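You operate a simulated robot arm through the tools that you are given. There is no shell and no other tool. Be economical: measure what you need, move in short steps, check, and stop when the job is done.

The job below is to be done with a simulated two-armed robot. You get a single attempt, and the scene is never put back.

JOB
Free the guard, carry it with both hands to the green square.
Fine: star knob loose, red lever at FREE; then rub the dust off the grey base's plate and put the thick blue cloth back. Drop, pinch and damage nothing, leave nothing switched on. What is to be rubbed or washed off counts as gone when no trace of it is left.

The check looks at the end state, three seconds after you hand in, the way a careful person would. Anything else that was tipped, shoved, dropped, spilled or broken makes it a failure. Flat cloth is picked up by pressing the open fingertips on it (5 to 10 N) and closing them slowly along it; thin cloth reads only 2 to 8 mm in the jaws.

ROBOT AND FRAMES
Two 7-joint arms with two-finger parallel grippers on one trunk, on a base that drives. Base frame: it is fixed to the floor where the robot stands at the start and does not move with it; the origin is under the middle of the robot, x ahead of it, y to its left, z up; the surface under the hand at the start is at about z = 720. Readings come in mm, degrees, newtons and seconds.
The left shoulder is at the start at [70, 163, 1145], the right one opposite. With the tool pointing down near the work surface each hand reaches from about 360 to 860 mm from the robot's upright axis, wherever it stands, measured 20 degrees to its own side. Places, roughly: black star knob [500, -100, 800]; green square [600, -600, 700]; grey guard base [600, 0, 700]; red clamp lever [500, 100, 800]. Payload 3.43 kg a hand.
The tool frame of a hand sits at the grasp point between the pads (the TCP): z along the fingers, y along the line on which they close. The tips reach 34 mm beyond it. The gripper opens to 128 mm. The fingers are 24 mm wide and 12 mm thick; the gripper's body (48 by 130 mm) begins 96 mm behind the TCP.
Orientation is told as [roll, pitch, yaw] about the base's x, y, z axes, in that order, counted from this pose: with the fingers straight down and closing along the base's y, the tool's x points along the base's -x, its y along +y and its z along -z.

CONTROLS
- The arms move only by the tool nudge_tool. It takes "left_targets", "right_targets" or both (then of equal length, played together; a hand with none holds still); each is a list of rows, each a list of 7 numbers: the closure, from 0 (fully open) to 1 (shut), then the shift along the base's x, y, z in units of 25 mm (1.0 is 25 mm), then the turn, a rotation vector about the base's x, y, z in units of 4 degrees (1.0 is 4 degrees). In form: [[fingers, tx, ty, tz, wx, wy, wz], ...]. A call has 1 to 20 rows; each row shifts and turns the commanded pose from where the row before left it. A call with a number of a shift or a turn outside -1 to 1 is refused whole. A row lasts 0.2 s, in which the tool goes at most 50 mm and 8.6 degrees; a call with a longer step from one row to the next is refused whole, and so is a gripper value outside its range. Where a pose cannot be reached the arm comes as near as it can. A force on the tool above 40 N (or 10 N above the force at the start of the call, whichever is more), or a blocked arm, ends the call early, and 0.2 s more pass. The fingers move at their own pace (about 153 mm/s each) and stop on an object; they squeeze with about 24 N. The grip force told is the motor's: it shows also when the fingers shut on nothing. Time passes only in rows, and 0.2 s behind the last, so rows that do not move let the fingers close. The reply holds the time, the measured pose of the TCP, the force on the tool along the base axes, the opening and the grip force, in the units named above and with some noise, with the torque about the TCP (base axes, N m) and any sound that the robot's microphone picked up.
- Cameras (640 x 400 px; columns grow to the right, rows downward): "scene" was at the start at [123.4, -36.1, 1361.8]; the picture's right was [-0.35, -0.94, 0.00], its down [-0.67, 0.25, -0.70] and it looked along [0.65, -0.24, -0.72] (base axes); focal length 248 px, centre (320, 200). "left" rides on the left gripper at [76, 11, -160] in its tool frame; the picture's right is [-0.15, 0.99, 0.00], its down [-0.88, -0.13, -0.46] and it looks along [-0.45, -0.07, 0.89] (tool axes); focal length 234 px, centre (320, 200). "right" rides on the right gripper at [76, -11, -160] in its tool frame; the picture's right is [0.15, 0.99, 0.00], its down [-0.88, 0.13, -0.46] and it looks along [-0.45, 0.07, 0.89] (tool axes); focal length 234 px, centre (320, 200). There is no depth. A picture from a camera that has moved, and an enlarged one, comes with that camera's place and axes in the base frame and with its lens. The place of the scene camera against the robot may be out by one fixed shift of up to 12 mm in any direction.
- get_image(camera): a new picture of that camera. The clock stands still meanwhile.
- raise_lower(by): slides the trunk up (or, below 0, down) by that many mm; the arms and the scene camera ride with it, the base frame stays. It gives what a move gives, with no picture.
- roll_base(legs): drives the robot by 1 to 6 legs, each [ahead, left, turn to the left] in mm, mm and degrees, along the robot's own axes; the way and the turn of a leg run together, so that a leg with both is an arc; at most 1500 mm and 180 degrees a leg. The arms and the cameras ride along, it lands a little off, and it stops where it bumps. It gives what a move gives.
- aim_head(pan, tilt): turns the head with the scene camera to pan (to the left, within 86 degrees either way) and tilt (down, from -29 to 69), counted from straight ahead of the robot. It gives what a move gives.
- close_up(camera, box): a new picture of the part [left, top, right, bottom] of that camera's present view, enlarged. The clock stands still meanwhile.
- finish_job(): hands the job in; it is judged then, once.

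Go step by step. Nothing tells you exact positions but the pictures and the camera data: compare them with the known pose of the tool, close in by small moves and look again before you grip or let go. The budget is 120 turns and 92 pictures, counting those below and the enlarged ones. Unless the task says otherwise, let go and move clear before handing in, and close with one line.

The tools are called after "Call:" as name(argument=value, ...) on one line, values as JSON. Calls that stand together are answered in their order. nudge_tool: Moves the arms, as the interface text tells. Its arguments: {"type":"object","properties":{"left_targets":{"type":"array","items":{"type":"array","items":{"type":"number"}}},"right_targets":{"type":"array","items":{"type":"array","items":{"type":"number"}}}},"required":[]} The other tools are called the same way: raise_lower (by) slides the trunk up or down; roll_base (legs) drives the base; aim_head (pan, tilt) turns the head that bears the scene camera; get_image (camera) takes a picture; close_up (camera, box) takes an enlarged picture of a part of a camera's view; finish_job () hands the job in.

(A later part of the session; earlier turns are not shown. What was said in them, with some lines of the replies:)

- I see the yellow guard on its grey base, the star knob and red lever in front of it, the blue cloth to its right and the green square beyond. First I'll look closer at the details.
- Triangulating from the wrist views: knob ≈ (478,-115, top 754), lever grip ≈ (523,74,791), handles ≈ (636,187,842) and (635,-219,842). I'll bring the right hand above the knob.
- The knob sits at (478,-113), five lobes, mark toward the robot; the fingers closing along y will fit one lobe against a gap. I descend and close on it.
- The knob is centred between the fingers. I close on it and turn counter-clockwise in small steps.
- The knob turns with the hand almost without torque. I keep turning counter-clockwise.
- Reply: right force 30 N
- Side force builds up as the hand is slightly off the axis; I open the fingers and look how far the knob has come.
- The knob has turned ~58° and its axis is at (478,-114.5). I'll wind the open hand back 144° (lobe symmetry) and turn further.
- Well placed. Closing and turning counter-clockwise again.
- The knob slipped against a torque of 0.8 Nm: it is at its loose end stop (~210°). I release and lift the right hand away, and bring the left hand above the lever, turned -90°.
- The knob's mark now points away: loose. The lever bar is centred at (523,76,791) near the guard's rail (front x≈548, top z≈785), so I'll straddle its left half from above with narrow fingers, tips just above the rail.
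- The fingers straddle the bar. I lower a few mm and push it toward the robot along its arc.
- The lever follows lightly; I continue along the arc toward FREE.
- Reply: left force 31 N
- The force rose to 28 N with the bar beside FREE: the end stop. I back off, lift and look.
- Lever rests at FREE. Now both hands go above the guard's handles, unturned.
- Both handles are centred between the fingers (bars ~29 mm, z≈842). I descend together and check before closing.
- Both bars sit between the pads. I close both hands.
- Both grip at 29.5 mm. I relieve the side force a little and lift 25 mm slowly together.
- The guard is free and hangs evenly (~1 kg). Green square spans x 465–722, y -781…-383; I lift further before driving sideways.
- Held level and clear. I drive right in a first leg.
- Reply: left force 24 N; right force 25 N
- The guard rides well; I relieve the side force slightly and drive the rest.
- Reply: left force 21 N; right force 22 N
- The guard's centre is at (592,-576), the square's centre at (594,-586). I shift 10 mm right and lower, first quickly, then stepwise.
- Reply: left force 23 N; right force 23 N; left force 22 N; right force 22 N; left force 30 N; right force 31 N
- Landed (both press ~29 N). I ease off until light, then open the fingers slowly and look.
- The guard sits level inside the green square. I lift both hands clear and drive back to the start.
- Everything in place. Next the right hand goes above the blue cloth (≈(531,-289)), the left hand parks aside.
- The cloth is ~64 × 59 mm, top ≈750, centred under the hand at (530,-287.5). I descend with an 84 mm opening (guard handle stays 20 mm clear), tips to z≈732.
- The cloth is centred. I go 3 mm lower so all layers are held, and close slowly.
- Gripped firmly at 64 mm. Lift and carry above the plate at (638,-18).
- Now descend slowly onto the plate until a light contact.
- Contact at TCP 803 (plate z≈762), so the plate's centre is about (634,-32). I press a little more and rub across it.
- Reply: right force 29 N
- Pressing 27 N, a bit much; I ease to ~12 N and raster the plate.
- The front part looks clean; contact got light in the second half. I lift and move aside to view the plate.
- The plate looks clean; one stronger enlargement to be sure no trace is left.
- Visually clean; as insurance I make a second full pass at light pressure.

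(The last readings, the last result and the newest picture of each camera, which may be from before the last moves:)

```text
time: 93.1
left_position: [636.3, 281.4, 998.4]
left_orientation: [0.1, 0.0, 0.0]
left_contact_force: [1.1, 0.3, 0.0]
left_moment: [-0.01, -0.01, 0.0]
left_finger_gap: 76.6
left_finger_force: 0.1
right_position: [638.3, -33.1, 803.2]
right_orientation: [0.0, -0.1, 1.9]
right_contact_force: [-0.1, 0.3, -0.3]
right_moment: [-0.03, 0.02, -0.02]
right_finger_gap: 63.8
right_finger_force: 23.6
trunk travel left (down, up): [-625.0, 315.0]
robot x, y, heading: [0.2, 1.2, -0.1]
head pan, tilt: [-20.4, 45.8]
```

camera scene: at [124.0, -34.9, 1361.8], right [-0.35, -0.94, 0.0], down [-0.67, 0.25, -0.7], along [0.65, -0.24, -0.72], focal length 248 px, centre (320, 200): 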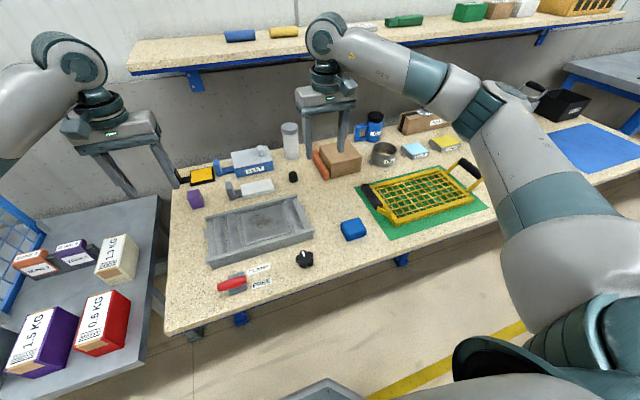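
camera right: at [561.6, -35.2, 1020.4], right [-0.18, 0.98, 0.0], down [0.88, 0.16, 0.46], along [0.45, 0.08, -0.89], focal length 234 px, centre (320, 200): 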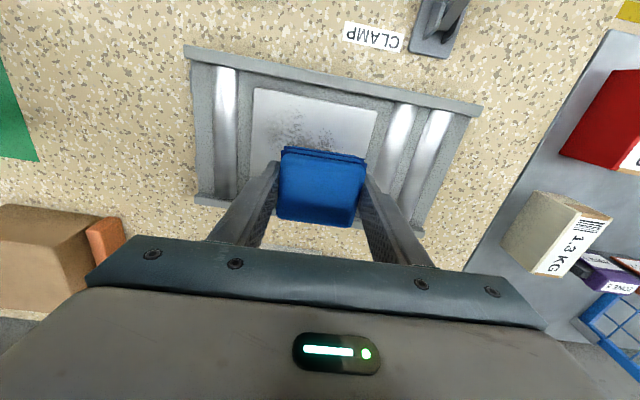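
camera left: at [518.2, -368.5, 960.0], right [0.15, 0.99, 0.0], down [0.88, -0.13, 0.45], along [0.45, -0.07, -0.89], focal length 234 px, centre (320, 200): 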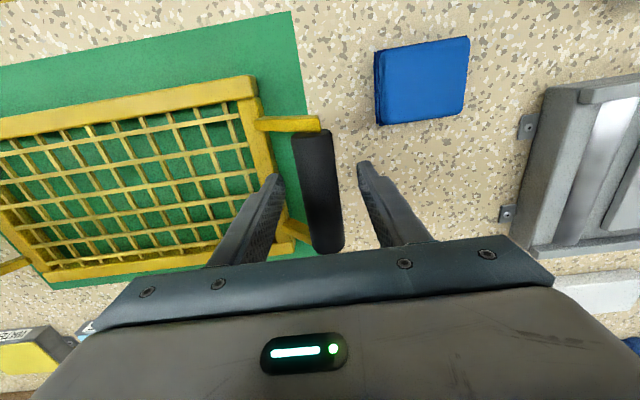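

Call:
nudge_tool(right_targets=[[1, 0, 0, -0.06, 0, 0, 0], [1, 0, 0, -0.05, 0, 0, 0], [1, 0, 0, 0, 0, 0, 0]])

```text
time: 93.9
left_position: [637.2, 280.5, 999.5]
left_orientation: [0.2, 0.1, 0.0]
left_contact_force: [0.7, 0.1, -0.5]
left_moment: [-0.04, 0.04, -0.03]
left_finger_gap: 77.0
left_finger_force: 0.0
right_position: [638.7, -33.1, 802.1]
right_orientation: [0.0, 0.0, 1.9]
right_contact_force: [3.6, 0.4, 11.5]
right_moment: [-0.01, 0.02, 0.02]
right_finger_gap: 63.8
right_finger_force: 23.9
trunk travel left (down, up): [-625.0, 315.0]
robot x, y, heading: [0.4, 0.3, -0.1]
head pan, tilt: [-20.4, 45.8]
```

Call:
nudge_tool(right_targets=[[1, 0.5, 0, 0, 0, 0, 0], [1, 0.5, 0, 0, 0, 0, 0], [1, 0, 0.5, 0, 0, 0, 0], [1, 0, 0.5, 0, 0, 0, 0], [1, 0, -0.5, 0, 0, 0, 0], [1, 0, -0.5, 0, 0, 0, 0], [1, 0, -0.5, 0, 0, 0, 0], [1, 0, -0.5, 0, 0, 0, 0], [1, -0.5, 0, 0, 0, 0, 0], [1, 0, 0.5, 0, 0, 0, 0], [1, 0, 0.5, 0, 0, 0, 0], [1, 0, 0.5, 0, 0, 0, 0], [1, 0, 0.5, 0, 0, 0, 0], [1, -0.5, 0, 0, 0, 0, 0], [1, 0, -0.5, 0, 0, 0, 0], [1, 0, -0.5, 0, 0, 0, 0], [1, 0, -0.5, 0, 0, 0, 0], [1, 0, -0.5, 0, 0, 0, 0], [1, -0.5, 0, 0, 0, 0, 0]])

Call:
nudge_tool(right_targets=[[1, 0, 0.5, 0, 0, 0, 0], [1, 0, 0.5, 0, 0, 0, 0], [1, 0, 0.5, 0, 0, 0, 0], [1, 0, 0.5, 0, 0, 0, 0], [1, -0.5, 0, 0, 0, 0, 0], [1, 0, -0.5, 0, 0, 0, 0], [1, 0, -0.5, 0, 0, 0, 0], [1, 0, -0.5, 0, 0, 0, 0], [1, 0, -0.5, 0, 0, 0, 0], [1, -0.2, 0, 0, 0, 0, 0], [1, 0, 0.5, 0, 0, 0, 0], [1, 0, 0.5, 0, 0, 0, 0], [1, 0, 0.5, 0, 0, 0, 0], [1, 0, 0.5, 0, 0, 0, 0], [1, 0.4, 0, 0, 0, 0, 0]])

Call:
nudge_tool(right_targets=[[1, 0, 0, 0.6, 0, 0, 0], [1, 0, 0, 1, 0, 0, 0], [1, 0, 0, 1, 0, 0, 0], [1, 0, -1, 0.4, 0, 0, 0], [1, 0, -1, 0, 0, 0, 0], [1, 0, -1, 0, 0, 0, 0], [1, -0.4, -1, 0, 0, 0, 0], [1, -0.4, -1, 0, 0, 0, 0], [1, -0.4, -1, 0, 0, 0, 0], [1, -0.4, -1, 0, 0, 0, 0], [1, -0.4, -1, 0, 0, 0, 0], [1, -0.4, -1, 0, 0, 0, 0], [1, -0.4, -1, 0, 0, 0, 0], [1, -0.4, -1, 0, 0, 0, 0], [1, 0, 0, 0, 0, 0, 0]])

Call:
close_up(camera="scene", box=[205, 180, 405, 280])

Call:
get_image(camera="right")

```text
time: 97.9
left_position: [637.4, 279.5, 999.2]
left_orientation: [0.0, -0.1, -0.1]
left_contact_force: [-0.1, -0.3, 0.2]
left_moment: [0.0, 0.03, 0.0]
left_finger_gap: 76.7
left_finger_force: 0.0
right_position: [629.1, -59.6, 802.3]
right_orientation: [-0.2, -0.1, 1.7]
right_contact_force: [9.2, -0.9, 17.6]
right_moment: [0.15, -0.2, -0.09]
right_finger_gap: 63.9
right_finger_force: 23.8
trunk travel left (down, up): [-625.0, 315.0]
robot x, y, heading: [3.0, -2.6, -0.3]
head pan, tilt: [-20.4, 45.8]
```

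```text
time: 101.1
left_position: [636.2, 281.4, 998.9]
left_orientation: [0.1, -0.1, 0.0]
left_contact_force: [0.9, 0.0, -0.8]
left_moment: [-0.02, 0.04, -0.01]
left_finger_gap: 76.9
left_finger_force: 0.1
right_position: [616.0, -5.1, 801.3]
right_orientation: [0.0, -0.1, 2.0]
right_contact_force: [-3.9, 1.4, 8.8]
right_moment: [-0.02, 0.12, 0.0]
right_finger_gap: 63.9
right_finger_force: 23.9
trunk travel left (down, up): [-625.0, 315.0]
robot x, y, heading: [0.7, 2.8, -0.0]
head pan, tilt: [-20.4, 45.8]
```

```text
time: 104.3
left_position: [638.2, 279.7, 997.6]
left_orientation: [0.0, 0.0, -0.1]
left_contact_force: [-1.4, 0.3, 0.0]
left_moment: [-0.04, -0.01, 0.04]
left_finger_gap: 76.8
left_finger_force: 0.1
right_position: [539.2, -282.8, 875.1]
right_orientation: [0.0, 0.0, 2.0]
right_contact_force: [0.0, -0.4, -0.4]
right_moment: [0.01, 0.02, 0.01]
right_finger_gap: 64.0
right_finger_force: 23.8
trunk travel left (down, up): [-625.0, 315.0]
robot x, y, heading: [-0.1, -0.2, -0.2]
head pan, tilt: [-20.4, 45.8]
```

```text
3.20 times, centred on (305, 230) of scene
camera zoom: at [124.4, -34.4, 1361.7], right [-0.35, -0.94, 0.0], down [-0.67, 0.25, -0.7], along [0.65, -0.24, -0.72], focal length 792 px, centre (368, 104)
```

zoom: 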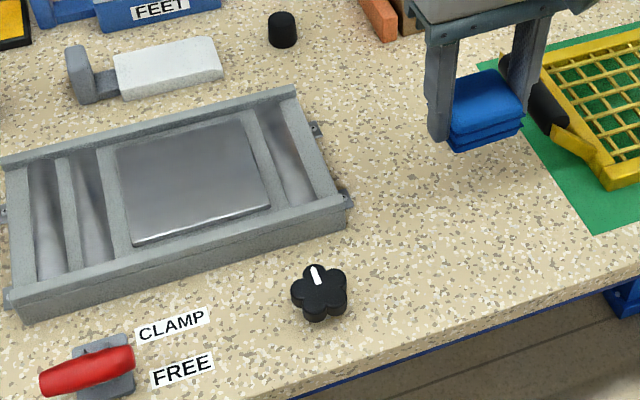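

```text
33 pictures are left
camera right: at [463.9, -296.6, 1035.2], right [-0.18, 0.98, 0.0], down [0.88, 0.16, 0.46], along [0.45, 0.08, -0.89], focal length 234 px, centre (320, 200)
```

right: 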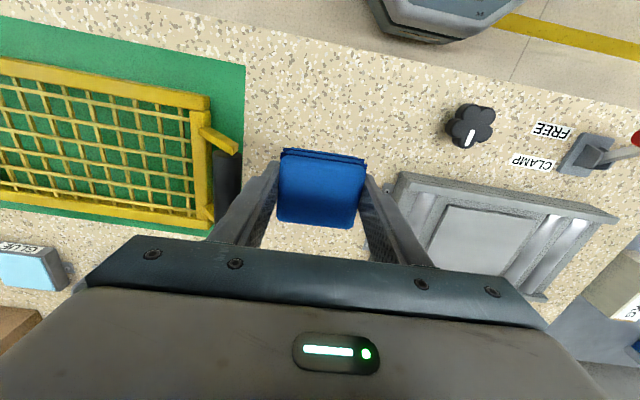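

Plate is clean. I return the cloth to its original spot (530.5,-289).

Call:
nudge_tool(right_targets=[[1, -0.35, -0.25, 0, 0, 0, 0], [1, 0, 0, -0.8, 0, 0, 0], [1, 0, 0, -0.8, 0, 0, 0], [1, 0, 0, -0.8, 0, 0, 0], [1, 0, 0, -0.8, 0, 0, 0], [1, 0, 0, -0.7, 0, 0, 0], [1, 0, 0, -0.4, 0, 0, 0], [1, 0, 0, -0.15, 0, 0, 0], [1, 0, 0, -0.06, 0, 0, 0], [1, 0, 0, 0, 0, 0, 0]])

```text
time: 106.5
left_position: [636.8, 280.6, 998.5]
left_orientation: [0.1, 0.1, -0.1]
left_contact_force: [0.7, 0.7, -0.3]
left_moment: [0.01, 0.01, -0.01]
left_finger_gap: 76.7
left_finger_force: 0.1
right_position: [529.4, -290.0, 762.7]
right_orientation: [0.1, -0.1, 1.9]
right_contact_force: [0.0, -1.4, 0.2]
right_moment: [0.02, 0.02, -0.01]
right_finger_gap: 63.9
right_finger_force: 24.0
trunk travel left (down, up): [-625.0, 315.0]
robot x, y, heading: [-1.0, 2.5, -0.1]
head pan, tilt: [-20.4, 45.8]
```

Call:
nudge_tool(right_targets=[[1, 0, 0, -0.06, 0, 0, 0], [1, 0, 0, -0.05, 0, 0, 0], [1, 0, 0, 0, 0, 0, 0]])

```text
time: 107.3
left_position: [637.3, 281.3, 999.6]
left_orientation: [0.1, 0.0, 0.1]
left_contact_force: [-0.9, 0.7, -0.1]
left_moment: [0.01, -0.03, -0.03]
left_finger_gap: 76.9
left_finger_force: 0.0
right_position: [528.2, -288.2, 760.7]
right_orientation: [0.0, 0.0, 1.9]
right_contact_force: [0.3, 0.5, 1.3]
right_moment: [0.04, -0.01, 0.0]
right_finger_gap: 63.5
right_finger_force: 24.1
trunk travel left (down, up): [-625.0, 315.0]
robot x, y, heading: [1.8, 2.8, -0.0]
head pan, tilt: [-20.4, 45.8]
```

Touching the table. I open gently to 84 mm and lift straight up.

Call:
nudge_tool(right_targets=[[1, 0, 0, -0.02, 0, 0, 0], [0.48, 0, 0, 0, 0, 0, 0], [0.44, 0, 0, 0, 0, 0, 0], [0.4, 0, 0, 0, 0, 0, 0], [0.36, 0, 0, 0, 0, 0, 0], [0.34, 0, 0, 0, 0, 0, 0], [0.34, 0, 0, 0.4, 0, 0, 0], [0.34, 0, 0, 0.6, 0, 0, 0], [0.34, 0, 0, 1, 0, 0, 0], [0.34, 0, 0, 1, 0, 0, 0], [0.34, 0, 0, 1, 0, 0, 0], [0.34, 0, 0, 1, 0, 0, 0], [0.34, 0, 0, 1, 0, 0, 0], [0.34, 0, 0, 1, 0, 0, 0], [0.34, 0, 0, 1, 0, 0, 0], [0.34, 0, 0, 1, 0, 0, 0]])

Call:
get_image(camera="right")

Call:
get_image(camera="scene")

Call:
close_up(camera="scene", box=[180, 170, 420, 310])

```text
time: 110.7
left_position: [636.2, 280.7, 999.0]
left_orientation: [0.0, 0.0, 0.0]
left_contact_force: [-0.1, -0.2, -1.1]
left_moment: [-0.01, 0.01, 0.01]
left_finger_gap: 77.1
left_finger_force: 0.1
right_position: [528.3, -289.1, 984.9]
right_orientation: [-0.1, 0.1, 1.9]
right_contact_force: [-0.8, 0.2, -0.3]
right_moment: [0.0, 0.01, 0.0]
right_finger_gap: 84.7
right_finger_force: 0.0
trunk travel left (down, up): [-625.0, 315.0]
robot x, y, heading: [-0.4, 8.2, -0.2]
head pan, tilt: [-20.4, 45.8]
```

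```text
32 pictures are left
camera right: at [452.7, -303.5, 1144.1], right [-0.18, 0.98, 0.0], down [0.88, 0.16, 0.45], along [0.45, 0.08, -0.89], focal length 234 px, centre (320, 200)
```

right: 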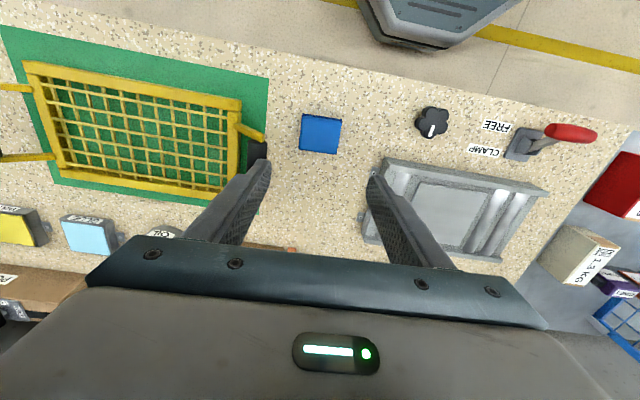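

```text
31 pictures are left
camera scene: at [123.7, -34.7, 1361.8], right [-0.35, -0.94, 0.0], down [-0.67, 0.25, -0.7], along [0.65, -0.24, -0.72], focal length 248 px, centre (320, 200)
```

scene: 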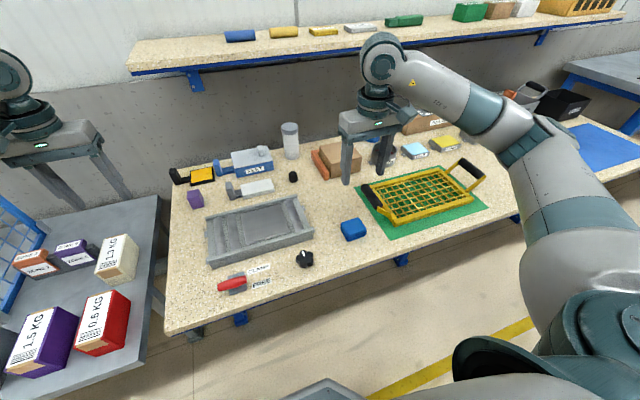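

```text
2.67 times, centred on (300, 240) of scene
camera zoom: at [123.7, -34.7, 1361.8], right [-0.35, -0.94, 0.0], down [-0.67, 0.25, -0.7], along [0.65, -0.24, -0.72], focal length 660 px, centre (373, 93)
```

zoom: 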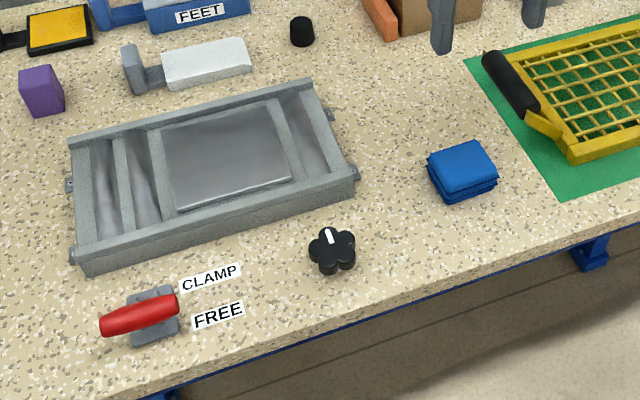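

Knob loose, lever at FREE, guard level on the green square, plate clean and the cloth back in its place, with both hands clear. I hand in.

Call:
finish_job()

```text
The job is handed in.
```

The job is handed in. The star knob is loose and the lever is at FREE. The guard is on the green square, the plate shows no dust in the close-ups, and the blue cloth is back within a few mm of where it lay.
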